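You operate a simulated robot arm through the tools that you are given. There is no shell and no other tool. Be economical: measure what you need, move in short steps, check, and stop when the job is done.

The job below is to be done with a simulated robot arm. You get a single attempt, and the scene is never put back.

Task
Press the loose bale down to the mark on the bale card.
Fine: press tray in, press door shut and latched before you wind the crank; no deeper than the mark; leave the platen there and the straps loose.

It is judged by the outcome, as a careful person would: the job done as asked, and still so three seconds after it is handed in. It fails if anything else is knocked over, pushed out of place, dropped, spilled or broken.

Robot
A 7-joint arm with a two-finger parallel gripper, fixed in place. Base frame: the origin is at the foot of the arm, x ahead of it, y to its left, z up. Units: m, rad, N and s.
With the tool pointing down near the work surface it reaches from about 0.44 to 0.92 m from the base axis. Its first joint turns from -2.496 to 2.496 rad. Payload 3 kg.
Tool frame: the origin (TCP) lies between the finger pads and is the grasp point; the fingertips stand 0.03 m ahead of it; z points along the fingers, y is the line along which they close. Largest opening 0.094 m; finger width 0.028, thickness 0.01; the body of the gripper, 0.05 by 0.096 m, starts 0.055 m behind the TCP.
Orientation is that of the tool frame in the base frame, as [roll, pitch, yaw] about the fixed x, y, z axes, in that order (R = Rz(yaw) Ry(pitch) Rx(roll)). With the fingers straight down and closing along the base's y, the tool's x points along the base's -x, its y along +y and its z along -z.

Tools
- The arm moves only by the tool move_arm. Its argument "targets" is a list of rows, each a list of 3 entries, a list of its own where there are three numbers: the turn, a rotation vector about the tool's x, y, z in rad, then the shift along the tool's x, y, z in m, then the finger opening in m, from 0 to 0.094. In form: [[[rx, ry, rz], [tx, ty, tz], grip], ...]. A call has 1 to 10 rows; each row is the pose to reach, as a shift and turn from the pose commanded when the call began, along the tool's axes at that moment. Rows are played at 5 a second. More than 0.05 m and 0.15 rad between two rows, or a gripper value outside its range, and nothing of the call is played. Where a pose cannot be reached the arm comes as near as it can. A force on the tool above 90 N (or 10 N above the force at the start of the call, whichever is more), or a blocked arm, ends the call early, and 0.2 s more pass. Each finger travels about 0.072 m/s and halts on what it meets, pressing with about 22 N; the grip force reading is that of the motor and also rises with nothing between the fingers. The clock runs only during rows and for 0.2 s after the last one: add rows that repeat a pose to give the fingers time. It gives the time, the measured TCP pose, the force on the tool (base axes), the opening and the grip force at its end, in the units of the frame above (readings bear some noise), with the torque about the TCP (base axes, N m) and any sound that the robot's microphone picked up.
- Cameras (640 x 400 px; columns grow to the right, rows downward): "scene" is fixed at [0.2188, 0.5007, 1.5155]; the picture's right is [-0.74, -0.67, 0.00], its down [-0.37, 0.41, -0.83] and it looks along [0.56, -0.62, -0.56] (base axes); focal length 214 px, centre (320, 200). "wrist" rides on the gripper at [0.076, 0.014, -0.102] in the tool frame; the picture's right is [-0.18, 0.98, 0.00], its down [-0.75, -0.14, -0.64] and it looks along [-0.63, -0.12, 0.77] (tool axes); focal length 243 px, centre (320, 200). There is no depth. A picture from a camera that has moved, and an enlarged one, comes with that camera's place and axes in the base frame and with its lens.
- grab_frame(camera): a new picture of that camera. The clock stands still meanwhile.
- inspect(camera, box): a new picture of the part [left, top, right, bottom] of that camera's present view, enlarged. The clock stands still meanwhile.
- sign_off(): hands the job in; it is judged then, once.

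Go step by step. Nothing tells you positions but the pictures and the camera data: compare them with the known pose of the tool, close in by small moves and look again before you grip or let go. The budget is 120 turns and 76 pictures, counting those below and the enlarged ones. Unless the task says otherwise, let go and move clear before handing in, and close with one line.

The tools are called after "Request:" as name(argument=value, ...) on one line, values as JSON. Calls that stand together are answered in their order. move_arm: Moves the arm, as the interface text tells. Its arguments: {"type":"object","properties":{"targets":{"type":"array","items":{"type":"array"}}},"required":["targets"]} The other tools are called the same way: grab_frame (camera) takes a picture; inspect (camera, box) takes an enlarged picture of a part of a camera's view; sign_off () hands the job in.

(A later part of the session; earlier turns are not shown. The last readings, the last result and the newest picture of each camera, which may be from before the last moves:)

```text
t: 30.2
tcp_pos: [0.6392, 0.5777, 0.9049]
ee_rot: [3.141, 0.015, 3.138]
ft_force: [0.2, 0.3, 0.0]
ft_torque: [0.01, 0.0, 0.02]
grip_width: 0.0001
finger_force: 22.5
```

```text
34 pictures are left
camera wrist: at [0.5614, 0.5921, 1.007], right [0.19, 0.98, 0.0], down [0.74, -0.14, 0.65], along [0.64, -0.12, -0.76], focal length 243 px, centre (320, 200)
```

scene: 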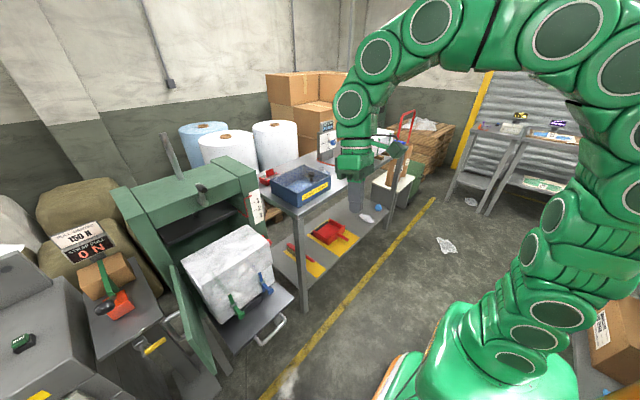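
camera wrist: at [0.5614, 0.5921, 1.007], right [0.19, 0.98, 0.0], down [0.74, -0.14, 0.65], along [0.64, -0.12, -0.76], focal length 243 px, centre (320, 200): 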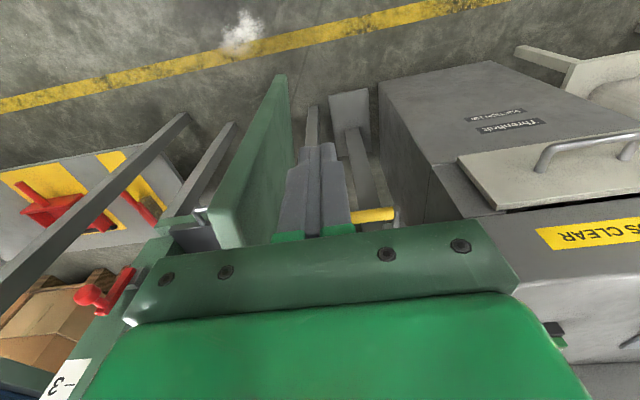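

The fingers are just outside the door near its free edge. I'll sweep along the door's arc towards closing.

Request:
move_arm(targets=[[[0, 0, 0], [-0.02, -0.01, 0.0], 0.0], [[0, 0, 0], [-0.022, -0.045, 0.0], 0.0], [[0, 0, 0], [-0.016, -0.08, 0.0], 0.0], [[0, 0, 0], [-0.016, -0.12, 0.0], 0.0], [[0, 0, 0], [-0.023, -0.163, 0.0], 0.0], [[0, 0, 0], [-0.038, -0.203, 0], 0.0], [[0, 0, 0], [-0.059, -0.241, 0.0], 0.0]])

Request:
inspect(camera="scene", box=[100, 160, 300, 400])

```text
t: 31.8
tcp_pos: [0.6945, 0.3366, 0.9008]
ee_rot: [3.141, 0.016, 3.139]
ft_force: [-0.3, 0.4, 0.4]
ft_torque: [0.0, 0.02, 0.0]
grip_width: 0.0
finger_force: 21.9
```

```text
1.67 times, centred on (200, 280) of scene
camera zoom: at [0.2188, 0.5007, 1.5155], right [-0.74, -0.67, 0.0], down [-0.37, 0.41, -0.83], along [0.56, -0.62, -0.56], focal length 358 px, centre (520, 67)
```

zoom: 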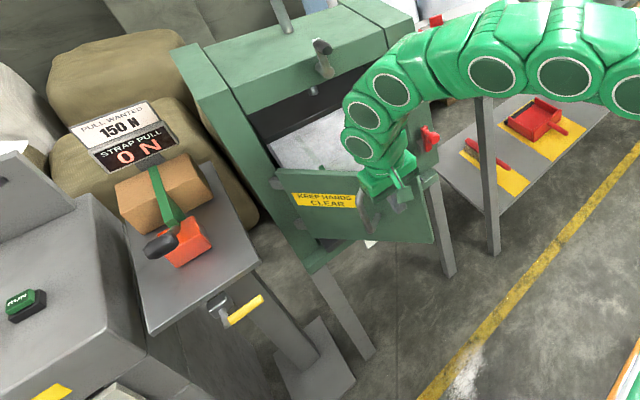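

The door is swinging well. I'll push on to about 30° from shut and then switch to a forward-pointing tool, so the wrist stays clear of the crank.

Request:
move_arm(targets=[[[0, 0, 0], [-0.015, -0.018, 0.0], 0.0], [[0, 0, 0], [-0.03, -0.034, 0.0], 0.0], [[0, 0, 0], [-0.045, -0.048, 0.0], 0.0], [[0, 0, 0], [-0.062, -0.06, 0.0], 0.0], [[0, 0, 0], [-0.062, -0.06, 0.0], 0.0]])

Request:
move_arm(targets=[[[0, 0, 0], [0.03, -0.01, 0.0], 0.0], [[0, 0, 0], [0.07, -0.02, 0.0], 0.0], [[0, 0, 0], [0.11, -0.03, 0.0], 0.0], [[0, 0, 0], [0.15, -0.03, 0], 0.0], [[0, 0, 0], [0.19, -0.03, 0.0], 0.0], [[0, 0, 0], [0.23, -0.03, 0], 0.0], [[0, -0.14, 0], [0.25, -0.03, 0], 0.0], [[0, -0.28, 0], [0.25, -0.03, 0], 0.0], [[0, -0.42, 0], [0.25, -0.03, 0], 0.0], [[0, -0.56, 0], [0.25, -0.03, 0], 0.0]])

Request:
inspect(camera="scene", box=[100, 160, 300, 400])

```text
t: 33.0
tcp_pos: [0.757, 0.2749, 0.9045]
ee_rot: [-3.141, 0.016, 3.14]
ft_force: [0.3, 0.5, 0.0]
ft_torque: [-0.01, -0.02, -0.02]
grip_width: 0.0001
finger_force: 22.1
```

```text
t: 35.2
tcp_pos: [0.5074, 0.2454, 0.9019]
ee_rot: [3.139, 0.579, 3.141]
ft_force: [0.5, 0.0, 0.4]
ft_torque: [-0.02, 0.0, -0.01]
grip_width: 0.0
finger_force: 21.8
```

```text
1.67 times, centred on (200, 280) of scene
camera zoom: at [0.2188, 0.5007, 1.5155], right [-0.74, -0.67, 0.0], down [-0.37, 0.41, -0.83], along [0.56, -0.62, -0.56], focal length 358 px, centre (520, 67)
```

zoom: 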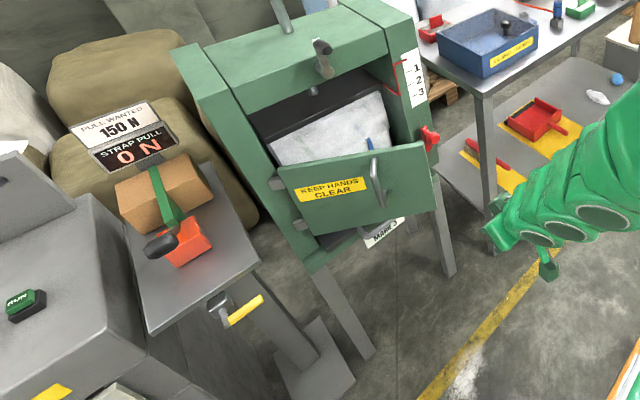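

The door is almost shut. I'll pitch the tool to horizontal (pointing +x) at about y=0.31, z=0.82 and press the door closed.

Request:
move_arm(targets=[[[0, -0.14, 0], [0.002, 0.01, 0.015], 0.0], [[0, -0.28, 0], [0.004, 0.02, 0.03], 0.0], [[0, -0.42, 0], [0.006, 0.03, 0.045], 0.0], [[0, -0.56, 0], [0.008, 0.04, 0.06], 0.0], [[0, -0.7, 0], [0.009, 0.05, 0.075], 0.0], [[0, -0.84, 0], [0.009, 0.06, 0.092], 0.0], [[0, -0.98, 0], [0.009, 0.065, 0.092], 0.0], [[0, -0.98, 0], [0.009, 0.065, 0.092], 0.0]])

Request:
grab_frame(camera="wrist")

```text
t: 37.0
tcp_pos: [0.5487, 0.3094, 0.8199]
ee_rot: [3.096, 1.557, 3.094]
ft_force: [0.5, 0.8, -0.1]
ft_torque: [-0.03, 0.0, 0.0]
grip_width: 0.0002
finger_force: 21.6
out of reach, approached as far as the arm can: row 1, 2, 3, 4, 5
```

```text
31 pictures are left
camera wrist: at [0.4461, 0.3251, 0.745], right [0.0, 0.98, 0.18], down [-0.63, -0.14, 0.76], along [0.77, -0.12, 0.62], focal length 243 px, centre (320, 200)
```

wrist: 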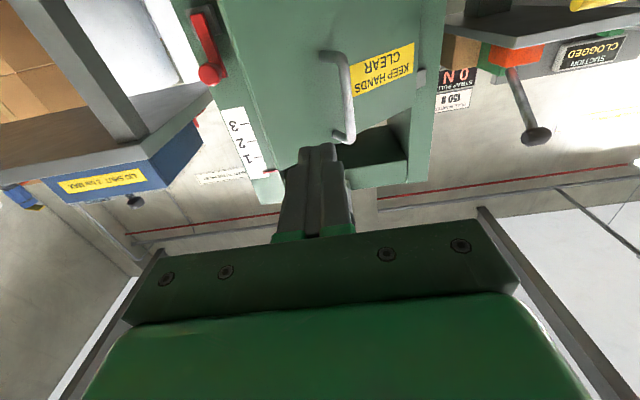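

The tool is horizontal and the door face is in view. I'll shift to y≈0.265, between the handle and the free edge, and move forward.

Request:
move_arm(targets=[[[0, 0, 0], [0.0, -0.025, 0.0], 0.0], [[0, 0, 0], [0.0, -0.045, 0.02], 0.0], [[0, 0, 0], [0.0, -0.045, 0.06], 0.0], [[0, 0, 0], [0.0, -0.045, 0.1], 0.0], [[0, 0, 0], [0.0, -0.045, 0.14], 0.0], [[0, 0, 0], [0.0, -0.045, 0.17], 0.0], [[0, 0, 0], [0.0, -0.045, 0.19], 0.0], [[0, 0, 0], [0.0, -0.045, 0.21], 0.0], [[0, 0, 0], [0.0, -0.045, 0.23], 0.0], [[0, 0, 0], [0.0, -0.045, 0.25], 0.0]])

Request:
inspect(camera="scene", box=[140, 160, 300, 320])

```text
t: 39.2
tcp_pos: [0.8022, 0.2656, 0.8167]
ee_rot: [3.086, 1.557, 3.083]
ft_force: [-0.4, -0.5, 0.1]
ft_torque: [0.0, -0.01, 0.0]
grip_width: 0.0002
finger_force: 21.7
```

```text
2.50 times, centred on (220, 240) of scene
camera zoom: at [0.2188, 0.5007, 1.5155], right [-0.74, -0.67, 0.0], down [-0.37, 0.41, -0.83], along [0.56, -0.62, -0.56], focal length 536 px, centre (570, 100)
```

zoom: 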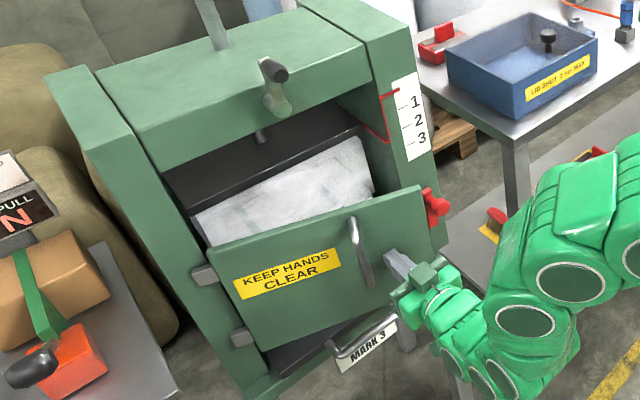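

Contact has been made beyond the handle. I'll press on in small steps until it seats.

Request:
move_arm(targets=[[[0, 0, 0], [0.0, 0, 0.01], 0.0], [[0, 0, 0], [0.0, 0, 0.02], 0.0], [[0, 0, 0], [0.0, 0, 0.03], 0.0], [[0, 0, 0], [0.0, 0, 0.037], 0.0], [[0, 0, 0], [0.0, 0, 0.044], 0.0], [[0, 0, 0], [0.0, 0, 0.05], 0.0], [[0, 0, 0], [0.0, 0, 0.055], 0.0], [[0, 0, 0], [0.0, 0, 0.06], 0.0]])

Request:
inspect(camera="scene", box=[160, 160, 280, 300])

```text
t: 41.0
tcp_pos: [0.8595, 0.265, 0.8154]
ee_rot: [3.138, 1.556, 3.137]
ft_force: [-0.8, -0.9, 0.3]
ft_torque: [0.02, 0.02, -0.02]
grip_width: 0.0
finger_force: 22.2
```

```text
2.86 times, centred on (220, 230) of scene
camera zoom: at [0.2188, 0.5007, 1.5155], right [-0.74, -0.67, 0.0], down [-0.37, 0.41, -0.83], along [0.56, -0.62, -0.56], focal length 613 px, centre (606, 114)
```

zoom: 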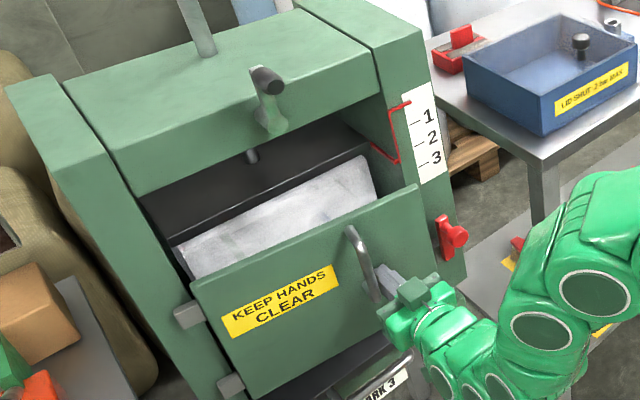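

Request:
move_arm(targets=[[[0, 0, 0], [0.0, 0, 0.005], 0.0], [[0, 0, 0], [0.0, 0, 0.01], 0.0], [[0, 0, 0], [0.0, 0, 0.015], 0.0], [[0, 0, 0], [0.0, 0, 0.02], 0.0], [[0, 0, 0], [0.0, 0, 0.025], 0.0], [[0, 0, 0], [0.0, 0, 0.03], 0.0], [[0, 0, 0], [0.0, 0, 0.035], 0.0]])

Request:
inspect(camera="scene", box=[200, 190, 280, 270])

```text
t: 42.6
tcp_pos: [0.8929, 0.2591, 0.813]
ee_rot: [3.014, 1.553, 3.001]
ft_force: [-55.5, -18.0, 21.1]
ft_torque: [-0.28, -0.99, 0.86]
grip_width: 0.0001
finger_force: 22.4
stopped in row 7: the force on the tool passed its limit at 127 N (the readings are from after the stop); the commanded pose is now the measured one
```

```text
5.00 times, centred on (240, 230) of scene
camera zoom: at [0.2188, 0.5007, 1.5155], right [-0.74, -0.67, 0.0], down [-0.37, 0.41, -0.83], along [0.56, -0.62, -0.56], focal length 1072 px, centre (720, 50)
```

zoom: 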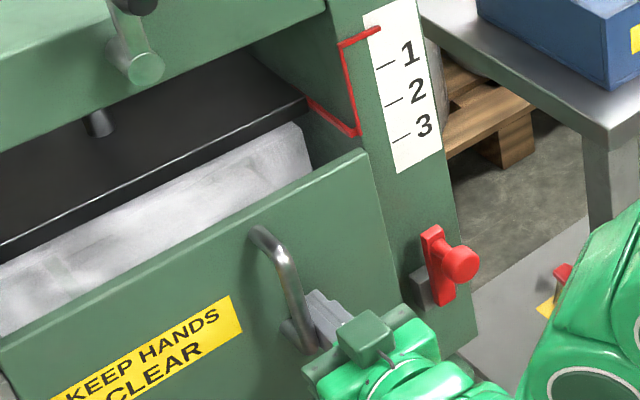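

The door is seated, with its face near x≈0.92. I'll back off gently and look at the red latch close up.

Request:
move_arm(targets=[[[0, 0, 0], [0.0, 0, -0.004], 0.0], [[0, 0, 0], [0.0, 0, -0.008], 0.0], [[0, 0, 0], [0.0, 0, -0.013], 0.0], [[0, 0, 0], [0.0, 0, -0.018], 0.0]])

Request:
move_arm(targets=[[[0, 0, 0], [0.0, 0, -0.03], 0.0], [[0, 0, 0], [0.0, 0, -0.06], 0.0], [[0, 0, 0], [0.0, 0, -0.1], 0.0], [[0, 0, 0], [0.0, 0, -0.12], 0.0]])

Request:
grab_frame(camera="wrist")

```text
t: 43.6
tcp_pos: [0.875, 0.2604, 0.8129]
ee_rot: [3.009, 1.553, 2.995]
ft_force: [-0.4, 0.4, 0.4]
ft_torque: [0.0, -0.03, 0.02]
grip_width: 0.0
finger_force: 22.2
```

```text
t: 44.6
tcp_pos: [0.7534, 0.2626, 0.8155]
ee_rot: [3.041, 1.553, 3.027]
ft_force: [0.3, 1.0, -0.3]
ft_torque: [0.0, 0.01, 0.01]
grip_width: 0.0
finger_force: 21.9
```

```text
27 pictures are left
camera wrist: at [0.6508, 0.2788, 0.7405], right [0.02, 0.98, 0.19], down [-0.63, -0.13, 0.76], along [0.78, -0.13, 0.62], focal length 243 px, centre (320, 200)
```

wrist: 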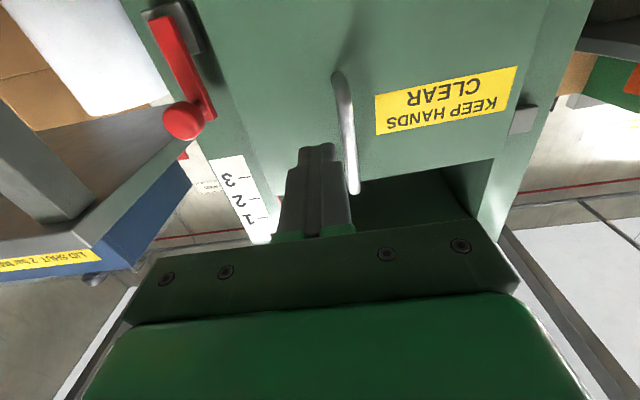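

The latch is a red lever pivoted near (0.91, 0.14, 0.74), with its knob at the top near (0.875, 0.13, 0.80). I'll bring the closed fingers to the -y side of the knob and swing it over the door edge.

Request:
move_arm(targets=[[[0, 0, 0], [0.0, -0.045, 0.0], 0.0], [[0, 0, 0], [0.0, -0.09, 0.0], 0.0], [[0, 0, 0], [0.0, -0.135, 0.0], 0.0], [[0, 0, 0], [0.008, -0.175, 0.0], 0.0], [[0, 0, 0], [0.008, -0.175, 0.03], 0.0], [[0, 0, 0], [0.008, -0.175, 0.06], 0.0], [[0, 0, 0], [0.008, -0.175, 0.09], 0.0], [[0, 0, 0], [0.008, -0.175, 0.108], 0.0], [[0, 0, 0], [0.008, -0.175, 0.108], 0.0]])

Request:
grab_frame(camera="wrist")

Request:
inspect(camera="scene", box=[200, 190, 300, 290])

```text
t: 46.6
tcp_pos: [0.8611, 0.0831, 0.8043]
ee_rot: [3.017, 1.553, 3.006]
ft_force: [-0.1, 0.5, -0.2]
ft_torque: [0.0, -0.04, -0.02]
grip_width: 0.0002
finger_force: 22.1
```

```text
26 pictures are left
camera wrist: at [0.7583, 0.0997, 0.7306], right [0.02, 0.98, 0.19], down [-0.63, -0.14, 0.76], along [0.78, -0.13, 0.62], focal length 243 px, centre (320, 200)
```

wrist: 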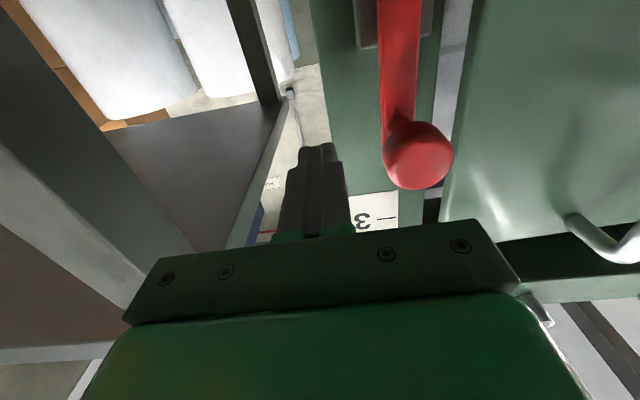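

```text
4.00 times, centred on (250, 240) of scene
camera zoom: at [0.2188, 0.5007, 1.5155], right [-0.74, -0.67, 0.0], down [-0.37, 0.41, -0.83], along [0.56, -0.62, -0.56], focal length 858 px, centre (600, 40)
```

zoom: 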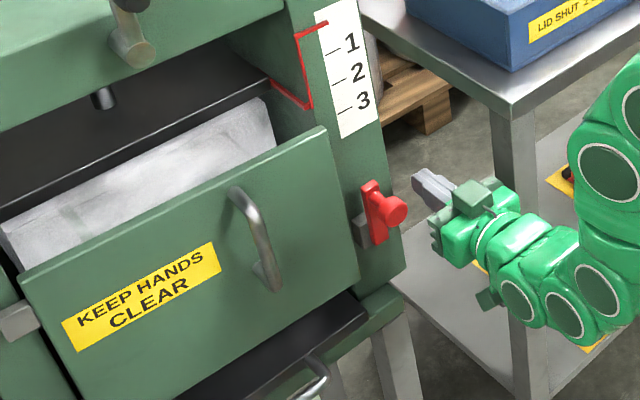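

The fingers are beside the knob at the right height. I'll swing it along the arc over towards the door.

Request:
move_arm(targets=[[[0, 0, 0], [-0.0025, 0.024, 0.0], 0.0], [[0, 0, 0], [-0.006, 0.034, 0.0], 0.0], [[0, 0, 0], [-0.007, 0.044, 0.0], 0.0], [[0, 0, 0], [-0.0076, 0.0625, 0.0], 0.0], [[0, 0, 0], [-0.004, 0.08, 0.0], 0.0], [[0, 0, 0], [0.0045, 0.0966, 0.0], 0.0], [[0, 0, 0], [0.017, 0.11, 0.0], 0.0], [[0, 0, 0], [0.032, 0.12, 0.0], 0.0]])

Request:
inspect(camera="scene", box=[200, 190, 300, 290])

```text
t: 47.6
tcp_pos: [0.8638, 0.1283, 0.8098]
ee_rot: [2.902, 1.55, 2.858]
ft_force: [1.7, -11.8, -0.3]
ft_torque: [-0.17, 0.01, -0.03]
grip_width: 0.0002
finger_force: 22.0
stopped in row 5: the force on the tool passed its limit at 111 N (the readings are from after the stop); the commanded pose is now the measured one
```

```text
4.00 times, centred on (250, 240) of scene
camera zoom: at [0.2188, 0.5007, 1.5155], right [-0.74, -0.67, 0.0], down [-0.37, 0.41, -0.83], along [0.56, -0.62, -0.56], focal length 858 px, centre (600, 40)
```

zoom: 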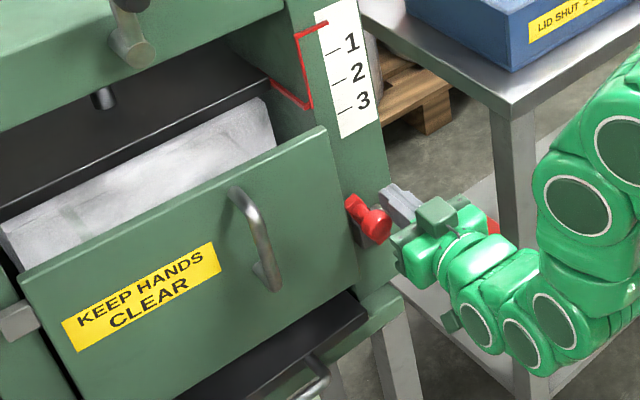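

The knob moved about 15° and then stopped, so the lever may be butting on the door's edge. I'll ease off slightly and look closely.

Request:
move_arm(targets=[[[0, 0, 0], [0.0, -0.004, 0.0], 0.0], [[0, 0, 0], [0.0, -0.012, 0.0], 0.0], [[0, 0, 0], [0.0, -0.025, 0.0], 0.0]])

Request:
inspect(camera="wrist", box=[280, 0, 600, 200])

```text
t: 48.4
tcp_pos: [0.8638, 0.1071, 0.8106]
ee_rot: [2.947, 1.551, 2.907]
ft_force: [0.3, 0.4, 0.5]
ft_torque: [0.01, 0.0, -0.02]
grip_width: 0.0
finger_force: 22.3
```

```text
2.00 times, centred on (440, 100) of wrist
camera zoom: at [0.7592, 0.1271, 0.7363], right [0.04, 0.98, 0.19], down [-0.63, -0.12, 0.77], along [0.77, -0.15, 0.61], focal length 485 px, centre (80, 400)
```

zoom: 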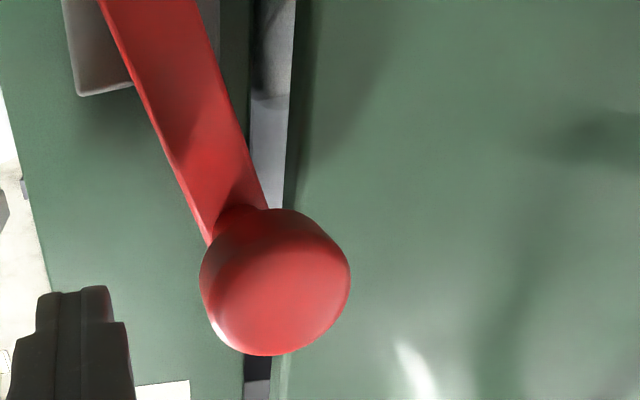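

The lever tip appears to meet the door's edge, so the door is probably not fully home. I'll press the door again nearer its free edge.

Request:
move_arm(targets=[[[0, 0, 0], [0.0, 0.0, -0.03], 0.0], [[0, 0, 0], [0.0, 0.0, -0.07], 0.0], [[0, 0, 0], [-0.045, 0.0, -0.07], 0.0], [[0, 0, 0], [-0.05, 0.045, -0.07], 0.0], [[0, 0, 0], [-0.05, 0.09, -0.07], 0.0], [[0, 0, 0], [-0.05, 0.108, -0.06], 0.0], [[0, 0, 0], [-0.05, 0.108, -0.03], 0.0], [[0, 0, 0], [-0.05, 0.108, 0.0], 0.0], [[0, 0, 0], [-0.05, 0.108, 0.015], 0.0]])

Request:
move_arm(targets=[[[0, 0, 0], [0.0, 0.0, 0.004], 0.0], [[0, 0, 0], [0.0, 0.0, 0.008], 0.0], [[0, 0, 0], [0.0, 0.0, 0.012], 0.0], [[0, 0, 0], [0.0, 0.0, 0.016], 0.0], [[0, 0, 0], [0.0, 0.0, 0.02], 0.0], [[0, 0, 0], [0.0, 0.0, 0.024], 0.0]])

```text
t: 50.4
tcp_pos: [0.8842, 0.2089, 0.8602]
ee_rot: [2.948, 1.549, 2.907]
ft_force: [-0.2, -1.0, 0.0]
ft_torque: [0.0, -0.01, -0.02]
grip_width: 0.0
finger_force: 22.2
```

```text
t: 51.2
tcp_pos: [0.892, 0.2108, 0.8588]
ee_rot: [2.932, 1.547, 2.886]
ft_force: [-64.1, -9.3, 27.9]
ft_torque: [0.24, -1.63, 0.01]
grip_width: 0.0001
finger_force: 21.8
stopped in row 4: the force on the tool passed its limit at 120 N (the readings are from after the stop); the commanded pose is now the measured one
```

The door stops at x≈0.922 at both points, but the post face looks to be near x≈0.94, so something is holding the door about 1–2 cm ajar. I'll retreat and inspect the door edges and tray.

Request:
move_arm(targets=[[[0, 0, 0], [0.0, 0.0, -0.004], 0.0], [[0, 0, 0], [0.0, 0.0, -0.01], 0.0], [[0, 0, 0], [0.0, 0.0, -0.03], 0.0], [[0, 0, 0], [0.0, 0.0, -0.06], 0.0], [[0, 0, 0], [0.0, -0.03, -0.09], 0.0], [[0, 0, 0], [0.0, -0.07, -0.12], 0.0], [[0, 0, 0], [0.0, -0.11, -0.15], 0.0]])

Request:
inspect(camera="scene", box=[165, 210, 265, 300])

Request:
grab_frame(camera="wrist")

```text
t: 52.9
tcp_pos: [0.7416, 0.1115, 0.8626]
ee_rot: [2.968, 1.546, 2.924]
ft_force: [0.0, 0.4, 0.7]
ft_torque: [-0.04, -0.01, -0.03]
grip_width: 0.0001
finger_force: 21.9
```

```text
4.44 times, centred on (215, 255) of scene
camera zoom: at [0.2188, 0.5007, 1.5155], right [-0.74, -0.67, 0.0], down [-0.37, 0.41, -0.83], along [0.56, -0.62, -0.56], focal length 953 px, centre (787, -44)
```

zoom: 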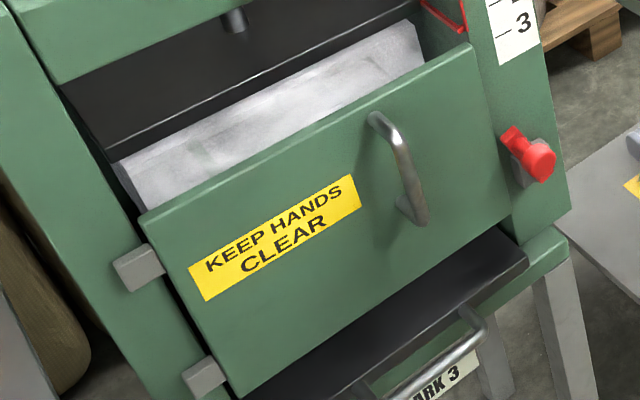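

```text
21 pictures are left
camera wrist: at [0.6371, 0.1301, 0.789], right [0.05, 0.98, 0.19], down [-0.63, -0.12, 0.77], along [0.78, -0.15, 0.61], focal length 243 px, centre (320, 200)
```

wrist: 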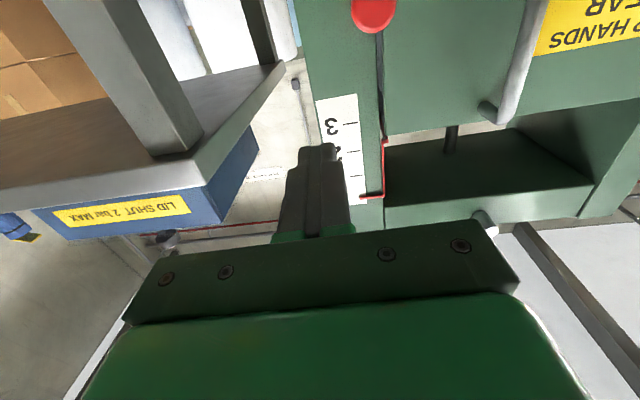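

Request:
inspect(camera="wrist", box=[310, 0, 470, 150])

```text
2.67 times, centred on (390, 75) of wrist
camera zoom: at [0.6371, 0.1301, 0.789], right [0.05, 0.98, 0.19], down [-0.63, -0.12, 0.77], along [0.78, -0.15, 0.61], focal length 647 px, centre (133, 533)
```

zoom: 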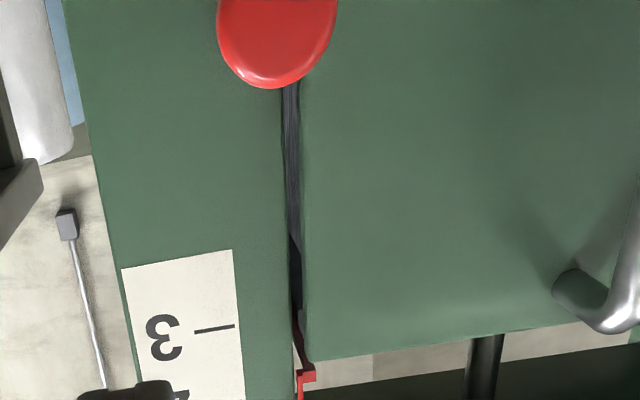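

Before retrying the latch I'll check whether the door face is square, by touching it near the hinge side at y≈0.42 and comparing x.

Request:
move_arm(targets=[[[0, 0, 0], [0.0, 0.045, 0.0], 0.0], [[0, 0, 0], [0.0, 0.09, 0.0], 0.0], [[0, 0, 0], [0.0, 0.135, 0.0], 0.0], [[0, 0, 0], [0.0, 0.18, 0.0], 0.0], [[0, 0, 0], [0.0, 0.225, 0.0], 0.0], [[0, 0, 0], [0.0, 0.27, 0.0], 0.0], [[0, 0, 0], [0.0, 0.31, 0.02], 0.0], [[0, 0, 0], [0.0, 0.31, 0.06], 0.0], [[0, 0, 0], [0.0, 0.31, 0.1], 0.0], [[0, 0, 0], [0.0, 0.31, 0.135], 0.0]])

Request:
move_arm(targets=[[[0, 0, 0], [0.0, 0, 0.004], 0.0], [[0, 0, 0], [0.0, 0.0, 0.008], 0.0], [[0, 0, 0], [0.0, 0.0, 0.012], 0.0], [[0, 0, 0], [0.0, 0.0, 0.016], 0.0], [[0, 0, 0], [0.0, 0.0, 0.02], 0.0], [[0, 0, 0], [0.0, 0.0, 0.024], 0.0], [[0, 0, 0], [0.0, 0.0, 0.028], 0.0], [[0, 0, 0], [0.0, 0.0, 0.032], 0.0], [[0, 0, 0], [0.0, 0.0, 0.036], 0.0], [[0, 0, 0], [0.0, 0.0, 0.04], 0.0]])

```text
t: 55.0
tcp_pos: [0.8888, 0.4092, 0.8564]
ee_rot: [3.02, 1.545, 2.977]
ft_force: [-0.4, -1.0, 0.8]
ft_torque: [-0.01, 0.03, 0.0]
grip_width: 0.0
finger_force: 22.3
```

```text
t: 55.7
tcp_pos: [0.8926, 0.409, 0.8572]
ee_rot: [3.011, 1.545, 2.964]
ft_force: [-52.9, -19.0, 22.3]
ft_torque: [0.35, -1.34, -0.36]
grip_width: 0.0
finger_force: 21.8
stopped in row 3: the force on the tool passed its limit at 123 N (the readings are from after the stop); the commanded pose is now the measured one
```

All three touches give x≈0.922, so the door is square now. Comparing the zooms, its corner was about 2 cm further out when the latch jammed, so it had rebounded after the first press. I'll release slowly and go back to the latch.

Request:
move_arm(targets=[[[0, 0, 0], [0.0, 0, -0.001], 0.0], [[0, 0, 0], [0.0, 0.0, -0.003], 0.0], [[0, 0, 0], [0.0, 0.0, -0.006], 0.0], [[0, 0, 0], [0.0, 0.0, -0.012], 0.0], [[0, 0, 0], [0.0, 0.0, -0.04], 0.0], [[0, 0, 0], [0.0, 0.0, -0.08], 0.0], [[0, 0, 0], [0.0, 0.0, -0.125], 0.0], [[0, 0, 0], [0.0, -0.04, -0.145], 0.0], [[0, 0, 0], [0.0, -0.085, -0.145], 0.0], [[0, 0, 0], [0.0, -0.13, -0.145], 0.0]])

Request:
move_arm(targets=[[[0, 0, 0], [0.0, -0.045, 0.0], 0.0], [[0, 0, 0], [0.0, -0.09, 0.0], 0.0], [[0, 0, 0], [0.01, -0.135, 0.0], 0.0], [[0, 0, 0], [0.03, -0.175, 0.0], 0.0], [[0, 0, 0], [0.05, -0.19, 0.02], 0.0], [[0, 0, 0], [0.05, -0.19, 0.06], 0.0], [[0, 0, 0], [0.05, -0.19, 0.095], 0.0], [[0, 0, 0], [0.05, -0.19, 0.113], 0.0]])

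Request:
inspect(camera="scene", box=[200, 190, 300, 290])

```text
t: 57.9
tcp_pos: [0.7389, 0.2848, 0.8616]
ee_rot: [2.997, 1.546, 2.952]
ft_force: [0.2, 0.3, -0.1]
ft_torque: [-0.05, 0.0, 0.0]
grip_width: 0.0001
finger_force: 22.1
```

```text
t: 59.7
tcp_pos: [0.8441, 0.0903, 0.8056]
ee_rot: [3.061, 1.543, 3.013]
ft_force: [0.6, 0.7, -0.1]
ft_torque: [0.02, -0.01, 0.02]
grip_width: 0.0
finger_force: 21.9
```

```text
4.00 times, centred on (250, 240) of scene
camera zoom: at [0.2188, 0.5007, 1.5155], right [-0.74, -0.67, 0.0], down [-0.37, 0.41, -0.83], along [0.56, -0.62, -0.56], focal length 858 px, centre (600, 40)
```

zoom: 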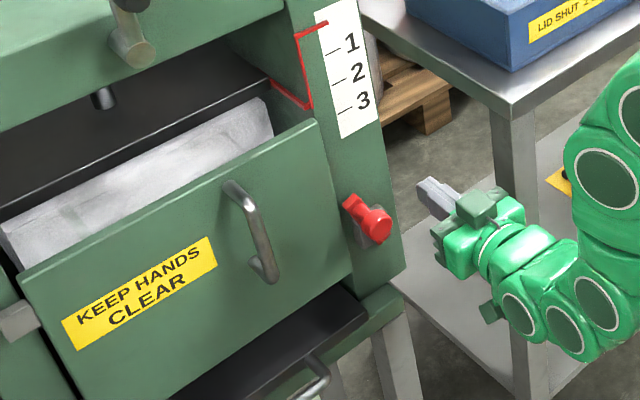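

The door is now clearly more closed: its corner is about 2 cm further in and it stays there. I'll swing the latch knob over again.

Request:
move_arm(targets=[[[0, 0, 0], [0.0, 0.0, 0.019], 0.0], [[0, 0, 0], [-0.0055, 0.025, 0.019], 0.0], [[0, 0, 0], [-0.0055, 0.037, 0.019], 0.0], [[0, 0, 0], [-0.006, 0.046, 0.019], 0.0], [[0, 0, 0], [-0.006, 0.055, 0.019], 0.0], [[0, 0, 0], [-0.0025, 0.073, 0.019], 0.0], [[0, 0, 0], [0.006, 0.089, 0.019], 0.0], [[0, 0, 0], [0.0185, 0.103, 0.019], 0.0], [[0, 0, 0], [0.0335, 0.113, 0.019], 0.0]])

Request:
inspect(camera="scene", box=[200, 190, 300, 290])

```text
t: 61.7
tcp_pos: [0.8697, 0.2034, 0.7724]
ee_rot: [3.057, 1.546, 3.011]
ft_force: [0.8, -0.3, -0.2]
ft_torque: [-0.02, 0.04, -0.02]
grip_width: 0.0
finger_force: 22.1
```

```text
4.00 times, centred on (250, 240) of scene
camera zoom: at [0.2188, 0.5007, 1.5155], right [-0.74, -0.67, 0.0], down [-0.37, 0.41, -0.83], along [0.56, -0.62, -0.56], focal length 858 px, centre (600, 40)
```

zoom: 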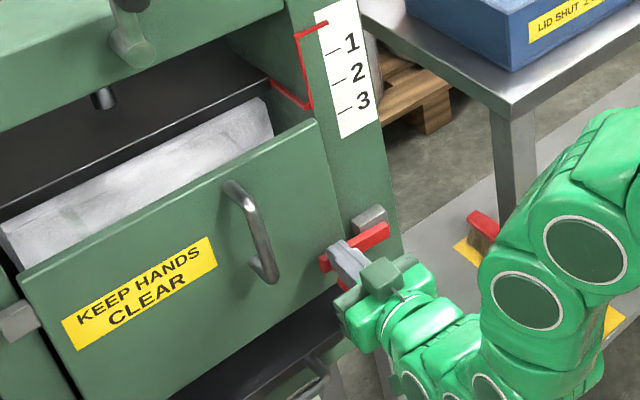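

The red lever now lies across the door edge. I'll press a little further down to its stop and then back away.

Request:
move_arm(targets=[[[0, 0, 0], [0.004, 0.0, 0.0], 0.0], [[0, 0, 0], [0.008, 0.0, 0.0], 0.0], [[0, 0, 0], [0.012, 0.0, 0.0], 0.0], [[0, 0, 0], [0.016, 0.0, 0.0], 0.0]])

Request:
move_arm(targets=[[[0, 0, 0], [-0.01, 0.0, 0.0], 0.0], [[0, 0, 0], [-0.03, 0.0, -0.01], 0.0], [[0, 0, 0], [-0.03, 0.0, -0.05], 0.0], [[0, 0, 0], [-0.03, 0.0, -0.1], 0.0], [[0, 0, 0], [-0.06, 0.0, -0.14], 0.0], [[0, 0, 0], [-0.1, 0.0, -0.16], 0.0], [[0, 0, 0], [-0.14, 0.0, -0.18], 0.0], [[0, 0, 0], [-0.18, 0.0, -0.19], 0.0], [[0, 0, 0], [-0.22, 0.0, -0.19], 0.0], [[0, 0, 0], [-0.26, 0.0, -0.19], 0.0]])

Request:
grab_frame(camera="wrist")

Request:
inspect(camera="scene", box=[180, 150, 280, 250])

```text
t: 62.7
tcp_pos: [0.8706, 0.2033, 0.7631]
ee_rot: [2.755, 1.556, 2.712]
ft_force: [-8.7, -0.9, 64.4]
ft_torque: [-0.22, -0.1, -0.24]
grip_width: 0.0003
finger_force: 22.1
```

```text
t: 64.9
tcp_pos: [0.6848, 0.207, 1.0223]
ee_rot: [3.031, 1.545, 2.986]
ft_force: [0.2, -0.5, -0.4]
ft_torque: [-0.01, 0.0, -0.03]
grip_width: 0.0
finger_force: 21.9
```

```text
17 pictures are left
camera wrist: at [0.5807, 0.2271, 0.9493], right [0.05, 0.98, 0.19], down [-0.63, -0.11, 0.77], along [0.78, -0.16, 0.61], focal length 243 px, centre (320, 200)
```

wrist: 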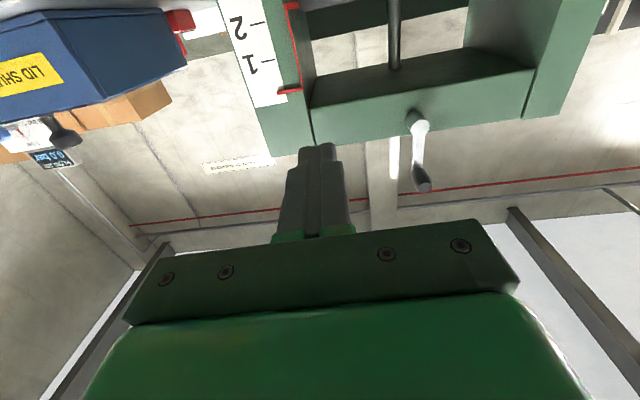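

```text
4.00 times, centred on (230, 200) of scene
camera zoom: at [0.2188, 0.5007, 1.5155], right [-0.74, -0.67, 0.0], down [-0.37, 0.41, -0.83], along [0.56, -0.62, -0.56], focal length 858 px, centre (680, 200)
```

zoom: 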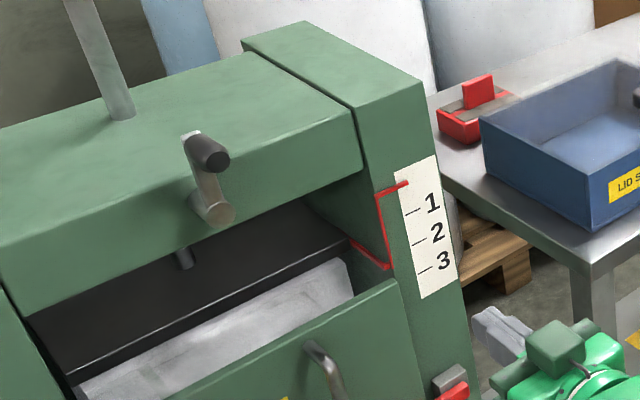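

The latch is across and held against its stop. The crank's hub is near (0.90, 0.317, 1.10), with its knob straight up near (0.86, 0.317, 1.17). I'll open the fingers and line up in front of the knob.

Request:
move_arm(targets=[[[-0.02, -0.01, 0], [-0.04, 0.02, 0.0], 0.03], [[-0.045, -0.026, 0], [-0.08, 0.05, 0.0], 0.06], [[-0.045, -0.026, 0], [-0.115, 0.08, 0.0], 0.094], [[-0.045, -0.026, 0], [-0.146, 0.11, 0.01], 0.094], [[-0.045, -0.026, 0], [-0.146, 0.113, 0.045], 0.094], [[-0.045, -0.026, 0], [-0.146, 0.113, 0.065], 0.094], [[-0.045, -0.026, 0], [-0.146, 0.113, 0.065], 0.094]])

Request:
grab_frame(camera="wrist")

```text
t: 66.5
tcp_pos: [0.7566, 0.3203, 1.1658]
ee_rot: [1.589, 1.568, 1.587]
ft_force: [-0.2, 0.5, -0.3]
ft_torque: [0.0, -0.01, -0.04]
grip_width: 0.0939
finger_force: 0.0
```

```text
15 pictures are left
camera wrist: at [0.6538, 0.3353, 1.0895], right [0.0, 0.98, 0.19], down [-0.64, -0.14, 0.75], along [0.77, -0.12, 0.63], focal length 243 px, centre (320, 200)
```

wrist: 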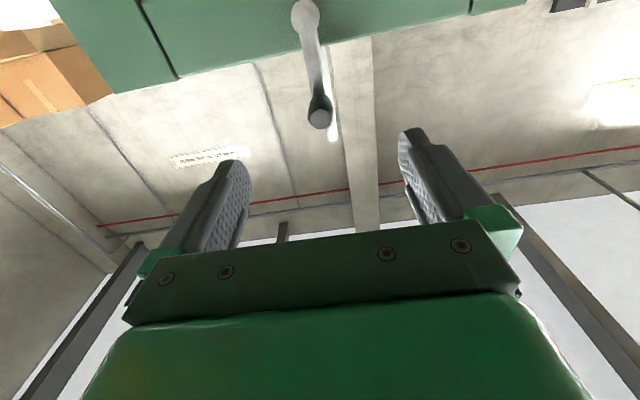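

The knob tip is at (0.868, 0.319, 1.172), the hub at (0.92, 0.318, 1.098), and the crank radius ≈0.074. I'll move in around the knob and close on it.

Request:
move_arm(targets=[[[0, 0, 0], [-0.006, -0.001, 0.03], 0.094], [[0, 0, 0], [-0.006, -0.001, 0.06], 0.094], [[0, 0, 0], [-0.006, -0.001, 0.09], 0.094], [[0, 0, 0], [-0.006, -0.001, 0.108], 0.094], [[0, 0, 0], [-0.006, -0.001, 0.108], 0.05], [[0, 0, 0], [-0.006, -0.001, 0.108], 0.0], [[0, 0, 0], [-0.006, -0.001, 0.108], 0.0], [[0, 0, 0], [-0.006, -0.001, 0.108], 0.0]])

Request:
inspect(camera="scene", box=[180, 150, 280, 250])

```text
t: 68.3
tcp_pos: [0.8671, 0.3189, 1.1732]
ee_rot: [1.739, 1.568, 1.738]
ft_force: [0.3, -2.4, -1.9]
ft_torque: [0.03, -0.18, 0.49]
grip_width: 0.0233
finger_force: 45.1
```

```text
4.00 times, centred on (230, 200) of scene
camera zoom: at [0.2188, 0.5007, 1.5155], right [-0.74, -0.67, 0.0], down [-0.37, 0.41, -0.83], along [0.56, -0.62, -0.56], focal length 858 px, centre (680, 200)
```

zoom: 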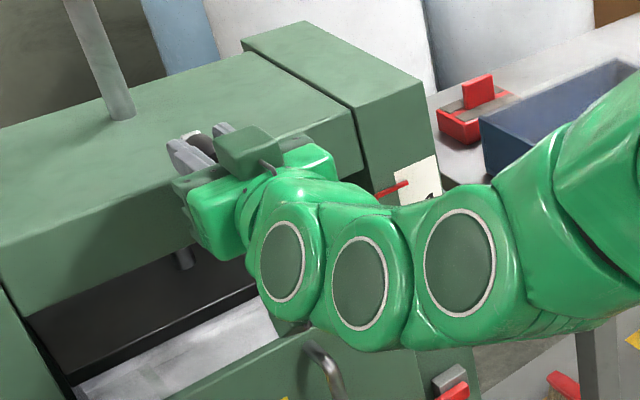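

The knob is gripped (0.023 m). I'll turn a quarter clockwise as seen from the front, and check the forces.

Request:
move_arm(targets=[[[0, 0, 0], [0.0025, -0.0193, 0], 0.0], [[0, 0, 0], [0.01, -0.0373, 0], 0.0], [[0, 0, 0], [0.0218, -0.0527, 0], 0.0], [[0, 0, 0], [0.0373, -0.0645, 0], 0.0], [[0, 0, 0], [0.0553, -0.072, 0], 0.0], [[0, 0, 0], [0.0745, -0.0745, 0], 0.0]])

Request:
inspect(camera="scene", box=[180, 150, 280, 250])

```text
t: 69.7
tcp_pos: [0.864, 0.2495, 1.0984]
ee_rot: [-0.002, 1.569, 0.005]
ft_force: [0.7, 56.4, 3.6]
ft_torque: [0.16, 0.03, -0.22]
grip_width: 0.0233
finger_force: 44.8
```

```text
4.00 times, centred on (230, 200) of scene
camera zoom: at [0.2188, 0.5007, 1.5155], right [-0.74, -0.67, 0.0], down [-0.37, 0.41, -0.83], along [0.56, -0.62, -0.56], focal length 858 px, centre (680, 200)
```

zoom: 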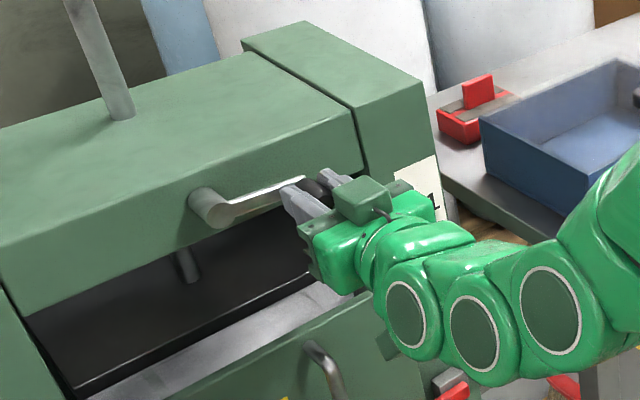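

The crank turned, and the platen's stem looks longer, so clockwise lowers the platen. The radial pull suggests r≈0.070 and a hub centre of (0.319, 1.103). I'll go on to the bottom with the corrected arc and then check the scale.

Request:
move_arm(targets=[[[0, 0, 0], [0.0124, 0.0066, 0], 0.0], [[0, 0, 0], [0.0293, 0.0136, 0], 0.0], [[0, 0, 0], [0.0438, 0.0247, 0], 0.0], [[0, 0, 0], [0.0549, 0.0392, 0], 0.0], [[0, 0, 0], [0.0619, 0.0561, 0], 0.0], [[0, 0, 0], [0.0643, 0.0742, 0], 0.0]])

Request:
inspect(camera="scene", box=[180, 150, 280, 250])

```text
t: 71.1
tcp_pos: [0.8669, 0.3179, 1.0312]
ee_rot: [1.639, 1.566, 1.634]
ft_force: [38.0, 0.0, 9.3]
ft_torque: [0.04, -0.2, 0.86]
grip_width: 0.023
finger_force: 45.0
```

```text
4.00 times, centred on (230, 200) of scene
camera zoom: at [0.2188, 0.5007, 1.5155], right [-0.74, -0.67, 0.0], down [-0.37, 0.41, -0.83], along [0.56, -0.62, -0.56], focal length 858 px, centre (680, 200)
```

zoom: 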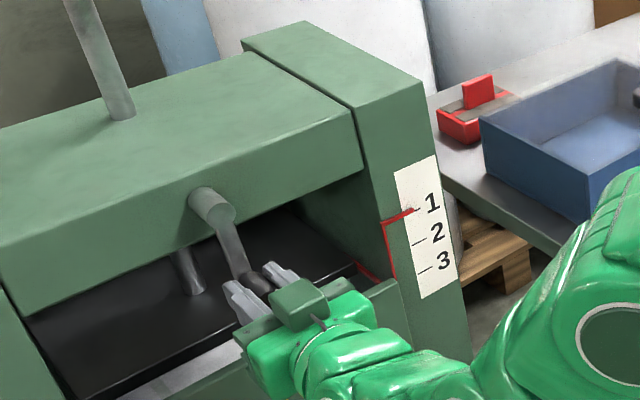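

The pointer is now at mark 1 after half a turn, so about one mark per half turn. I'll turn another 150° and then check finely.

Request:
move_arm(targets=[[[0, 0, 0], [-0.0024, 0.0181, 0.002], 0.0], [[0, 0, 0], [-0.0094, 0.035, 0.003], 0.0], [[0, 0, 0], [-0.0205, 0.0495, 0.003], 0.0], [[0, 0, 0], [-0.035, 0.0606, 0.003], 0.0], [[0, 0, 0], [-0.0519, 0.0676, 0.003], 0.0], [[0, 0, 0], [-0.07, 0.07, 0.003], 0.0], [[0, 0, 0], [-0.0881, 0.0676, 0.003], 0.0], [[0, 0, 0], [-0.105, 0.0606, 0.003], 0.0], [[0, 0, 0], [-0.1195, 0.0495, 0.003], 0.0], [[0, 0, 0], [-0.1306, 0.035, 0.003], 0.0]])

Request:
inspect(camera="scene", box=[220, 175, 280, 235])

```text
t: 73.3
tcp_pos: [0.8707, 0.3518, 1.1633]
ee_rot: [2.017, 1.566, 2.015]
ft_force: [-8.1, -6.2, -12.9]
ft_torque: [-0.01, -0.19, 0.69]
grip_width: 0.0231
finger_force: 45.4
```

```text
6.67 times, centred on (250, 205) of scene
camera zoom: at [0.2188, 0.5007, 1.5155], right [-0.74, -0.67, 0.0], down [-0.37, 0.41, -0.83], along [0.56, -0.62, -0.56], focal length 1430 px, centre (787, 167)
```

zoom: 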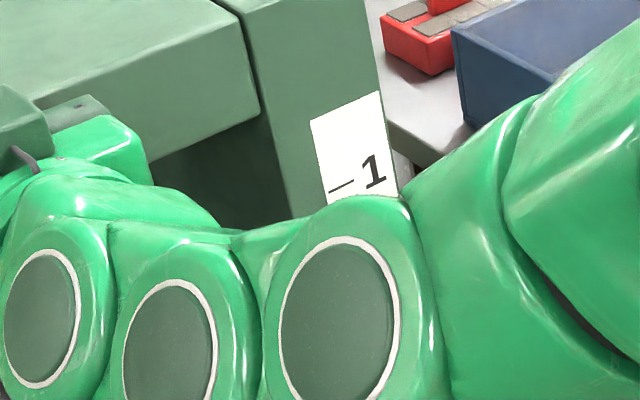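

The pointer started one mark above 1, so mark 3 should come at 1.5 turns, with the crank at the bottom again. I'll go on to 30° short of that, where the scale is visible.

Request:
move_arm(targets=[[[0, 0, 0], [-0.0079, -0.0204, 0], 0.0], [[0, 0, 0], [-0.009, -0.0423, 0], 0.0], [[0, 0, 0], [-0.0033, -0.0635, 0], 0.0], [[0, 0, 0], [0.0086, -0.0818, 0], 0.0], [[0, 0, 0], [0.0256, -0.0956, 0], 0.0], [[0, 0, 0], [0.046, -0.1035, 0], 0.0], [[0, 0, 0], [0.0679, -0.1046, 0], 0.0], [[0, 0, 0], [0.0891, -0.0989, 0], 0.0], [[0, 0, 0], [0.1074, -0.087, 0], 0.0], [[0, 0, 0], [0.1212, -0.07, 0], 0.0]])

Request:
inspect(camera="scene", box=[220, 180, 280, 240])

```text
t: 75.5
tcp_pos: [0.8702, 0.2837, 1.0425]
ee_rot: [2.287, 1.566, 2.288]
ft_force: [-6.8, -11.9, -16.6]
ft_torque: [-0.03, 0.53, 0.74]
grip_width: 0.0229
finger_force: 45.3
```

```text
6.67 times, centred on (250, 210) of scene
camera zoom: at [0.2188, 0.5007, 1.5155], right [-0.74, -0.67, 0.0], down [-0.37, 0.41, -0.83], along [0.56, -0.62, -0.56], focal length 1430 px, centre (787, 133)
```

zoom: 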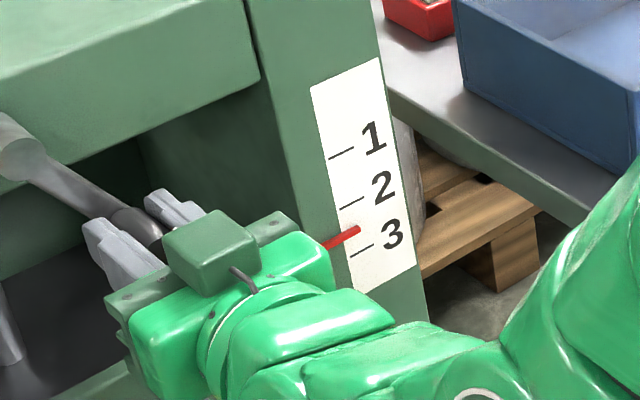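

The pointer is about 0.4 of a mark above 3. I'll turn roughly 50° more and look again.

Request:
move_arm(targets=[[[0, 0, 0], [0.0062, 0.014, 0], 0.0], [[0, 0, 0], [0.0091, 0.0289, 0], 0.0], [[0, 0, 0], [0.0088, 0.0441, 0], 0.0], [[0, 0, 0], [0.0052, 0.0589, 0], 0.0]])

Request:
inspect(camera="scene", box=[235, 195, 265, 225])

```text
t: 76.5
tcp_pos: [0.8698, 0.3452, 1.0379]
ee_rot: [1.114, 1.567, 1.114]
ft_force: [29.2, 5.2, -17.2]
ft_torque: [0.01, -0.17, 0.15]
grip_width: 0.0231
finger_force: 44.8
```

```text
13.33 times, centred on (250, 210) of scene
camera zoom: at [0.2188, 0.5007, 1.5155], right [-0.74, -0.67, 0.0], down [-0.37, 0.41, -0.83], along [0.56, -0.62, -0.56], focal length 2860 px, centre (1253, 67)
```

zoom: 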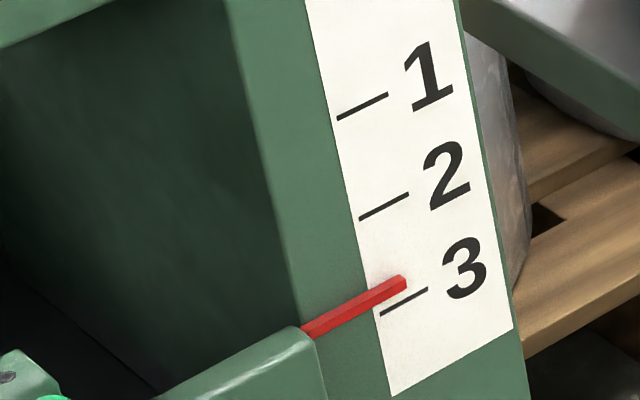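

The pointer appears about 0.2 of a mark above 3, and since it stands slightly proud of the card the true gap may be nearer 0.3. I'll turn 25° more, then let go and check it from a level viewpoint.

Request:
move_arm(targets=[[[0, 0, 0], [-0.0068, 0.0137, 0], 0.0], [[0, 0, 0], [-0.0163, 0.0256, 0], 0.0], [[0, 0, 0], [-0.0163, 0.0256, 0], 0.0]])

Request:
inspect(camera="scene", box=[235, 195, 265, 225])

```text
t: 77.3
tcp_pos: [0.8694, 0.3695, 1.0525]
ee_rot: [1.086, 1.565, 1.082]
ft_force: [11.0, -1.5, 5.3]
ft_torque: [-0.01, 0.27, 0.16]
grip_width: 0.0229
finger_force: 44.7
```

```text
13.33 times, centred on (250, 210) of scene
camera zoom: at [0.2188, 0.5007, 1.5155], right [-0.74, -0.67, 0.0], down [-0.37, 0.41, -0.83], along [0.56, -0.62, -0.56], focal length 2860 px, centre (1253, 67)
```

zoom: 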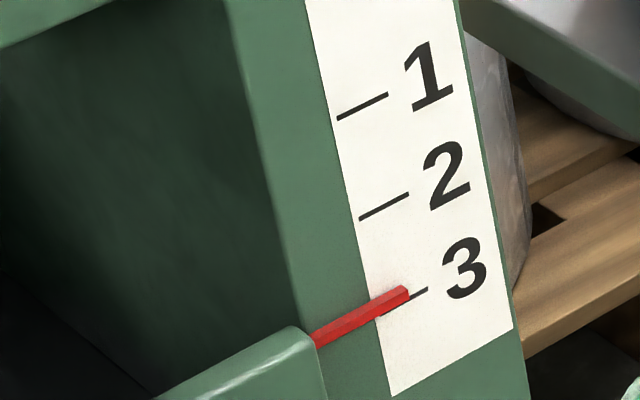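

It's now just above the line. I'll release the knob, back off, and set the camera level with the pointer for a check without parallax.

Request:
move_arm(targets=[[[0, 0, 0], [0, 0, 0], 0.05], [[0, 0, 0], [0, 0, 0], 0.06], [[0, 0, 0], [0, 0, -0.03], 0.06], [[0, 0, 0], [0, 0, -0.07], 0.06], [[0, 0.1, 0], [0, -0.03, -0.1], 0.04], [[0, 0.2, 0], [0.03, -0.06, -0.12], 0.0], [[0, 0.3, 0], [0.06, -0.09, -0.14], 0.0], [[0, 0.4, 0], [0.09, -0.12, -0.15], 0.0], [[0, 0.4, 0], [0.1155, -0.15, -0.15], 0.0], [[0, 0.4, 0], [0.1155, -0.1635, -0.15], 0.0]])

Request:
inspect(camera="wrist", box=[200, 80, 320, 180])

```text
t: 79.5
tcp_pos: [0.719, 0.2076, 0.9366]
ee_rot: [3.136, 1.17, 3.133]
ft_force: [-0.2, -0.1, 0.1]
ft_torque: [0.0, -0.01, -0.01]
grip_width: 0.0
finger_force: 21.5
```

```text
4.00 times, centred on (260, 130) of wrist
camera zoom: at [0.5944, 0.2229, 0.9065], right [0.07, 0.98, 0.17], down [-0.3, -0.14, 0.94], along [0.95, -0.12, 0.28], focal length 970 px, centre (560, 480)
```

zoom: 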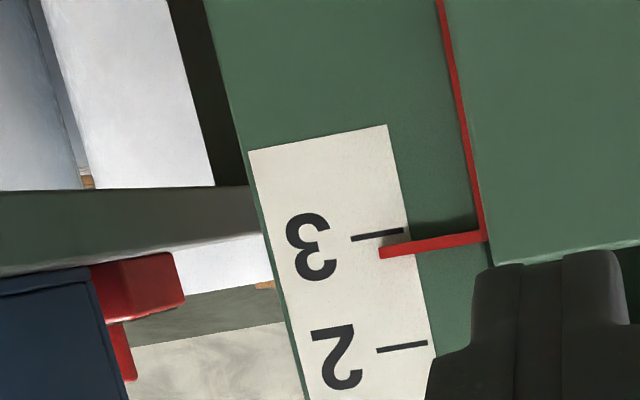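

From level, the pointer is ≈0.155 of a mark above 3, which is about 30° of crank. The platen holds by itself. I'll go back to grip the knob for the last bit.

Request:
move_arm(targets=[[[0, 0, 0], [-0.03, 0.03, -0.01], 0.02], [[0, -0.1, 0], [-0.06, 0.06, -0.015], 0.05], [[0, -0.2, 0], [-0.08, 0.1, -0.021], 0.08], [[0, -0.3, 0], [-0.1, 0.13, -0.021], 0.08], [[0, -0.4, 0], [-0.117, 0.162, -0.021], 0.08], [[0, -0.4, 0], [-0.117, 0.162, -0.021], 0.08]])

Request:
grab_frame(camera="wrist")

```text
t: 80.9
tcp_pos: [0.7489, 0.3688, 1.0545]
ee_rot: [1.447, 1.568, 1.445]
ft_force: [-0.9, 0.4, -0.8]
ft_torque: [0.0, 0.0, 0.03]
grip_width: 0.08
finger_force: 0.1
```

```text
6 pictures are left
camera wrist: at [0.6461, 0.3841, 0.9789], right [0.0, 0.98, 0.19], down [-0.64, -0.14, 0.75], along [0.77, -0.12, 0.63], focal length 243 px, centre (320, 200)
```

wrist: 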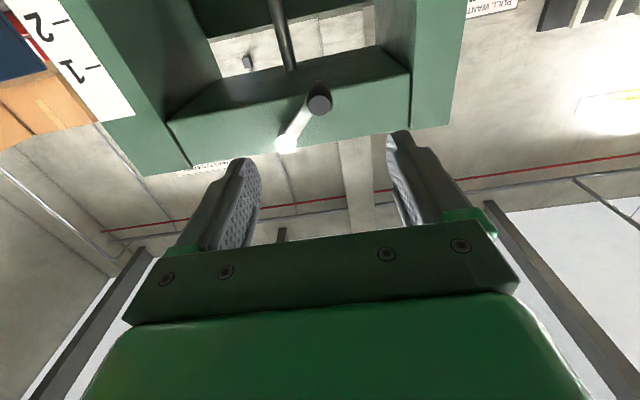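

The knob is where I left it (y≈0.370, z≈1.05). I'll advance, grip, and then turn about 28°.

Request:
move_arm(targets=[[[0, 0, 0], [0.002, 0.001, 0.04], 0.08], [[0, 0, 0], [0.002, 0.001, 0.08], 0.08], [[0, 0, 0], [0.002, 0.001, 0.11], 0.08], [[0, 0, 0], [0.002, 0.001, 0.12], 0.08], [[0, 0, 0], [0.002, 0.001, 0.12], 0.04], [[0, 0, 0], [0.002, 0.001, 0.12], 0.0], [[0, 0, 0], [0.002, 0.001, 0.12], 0.0]])

```text
t: 82.5
tcp_pos: [0.871, 0.3691, 1.0531]
ee_rot: [1.573, 1.567, 1.572]
ft_force: [8.7, 2.6, 0.5]
ft_torque: [0.0, 0.16, 0.16]
grip_width: 0.0227
finger_force: 45.1
```

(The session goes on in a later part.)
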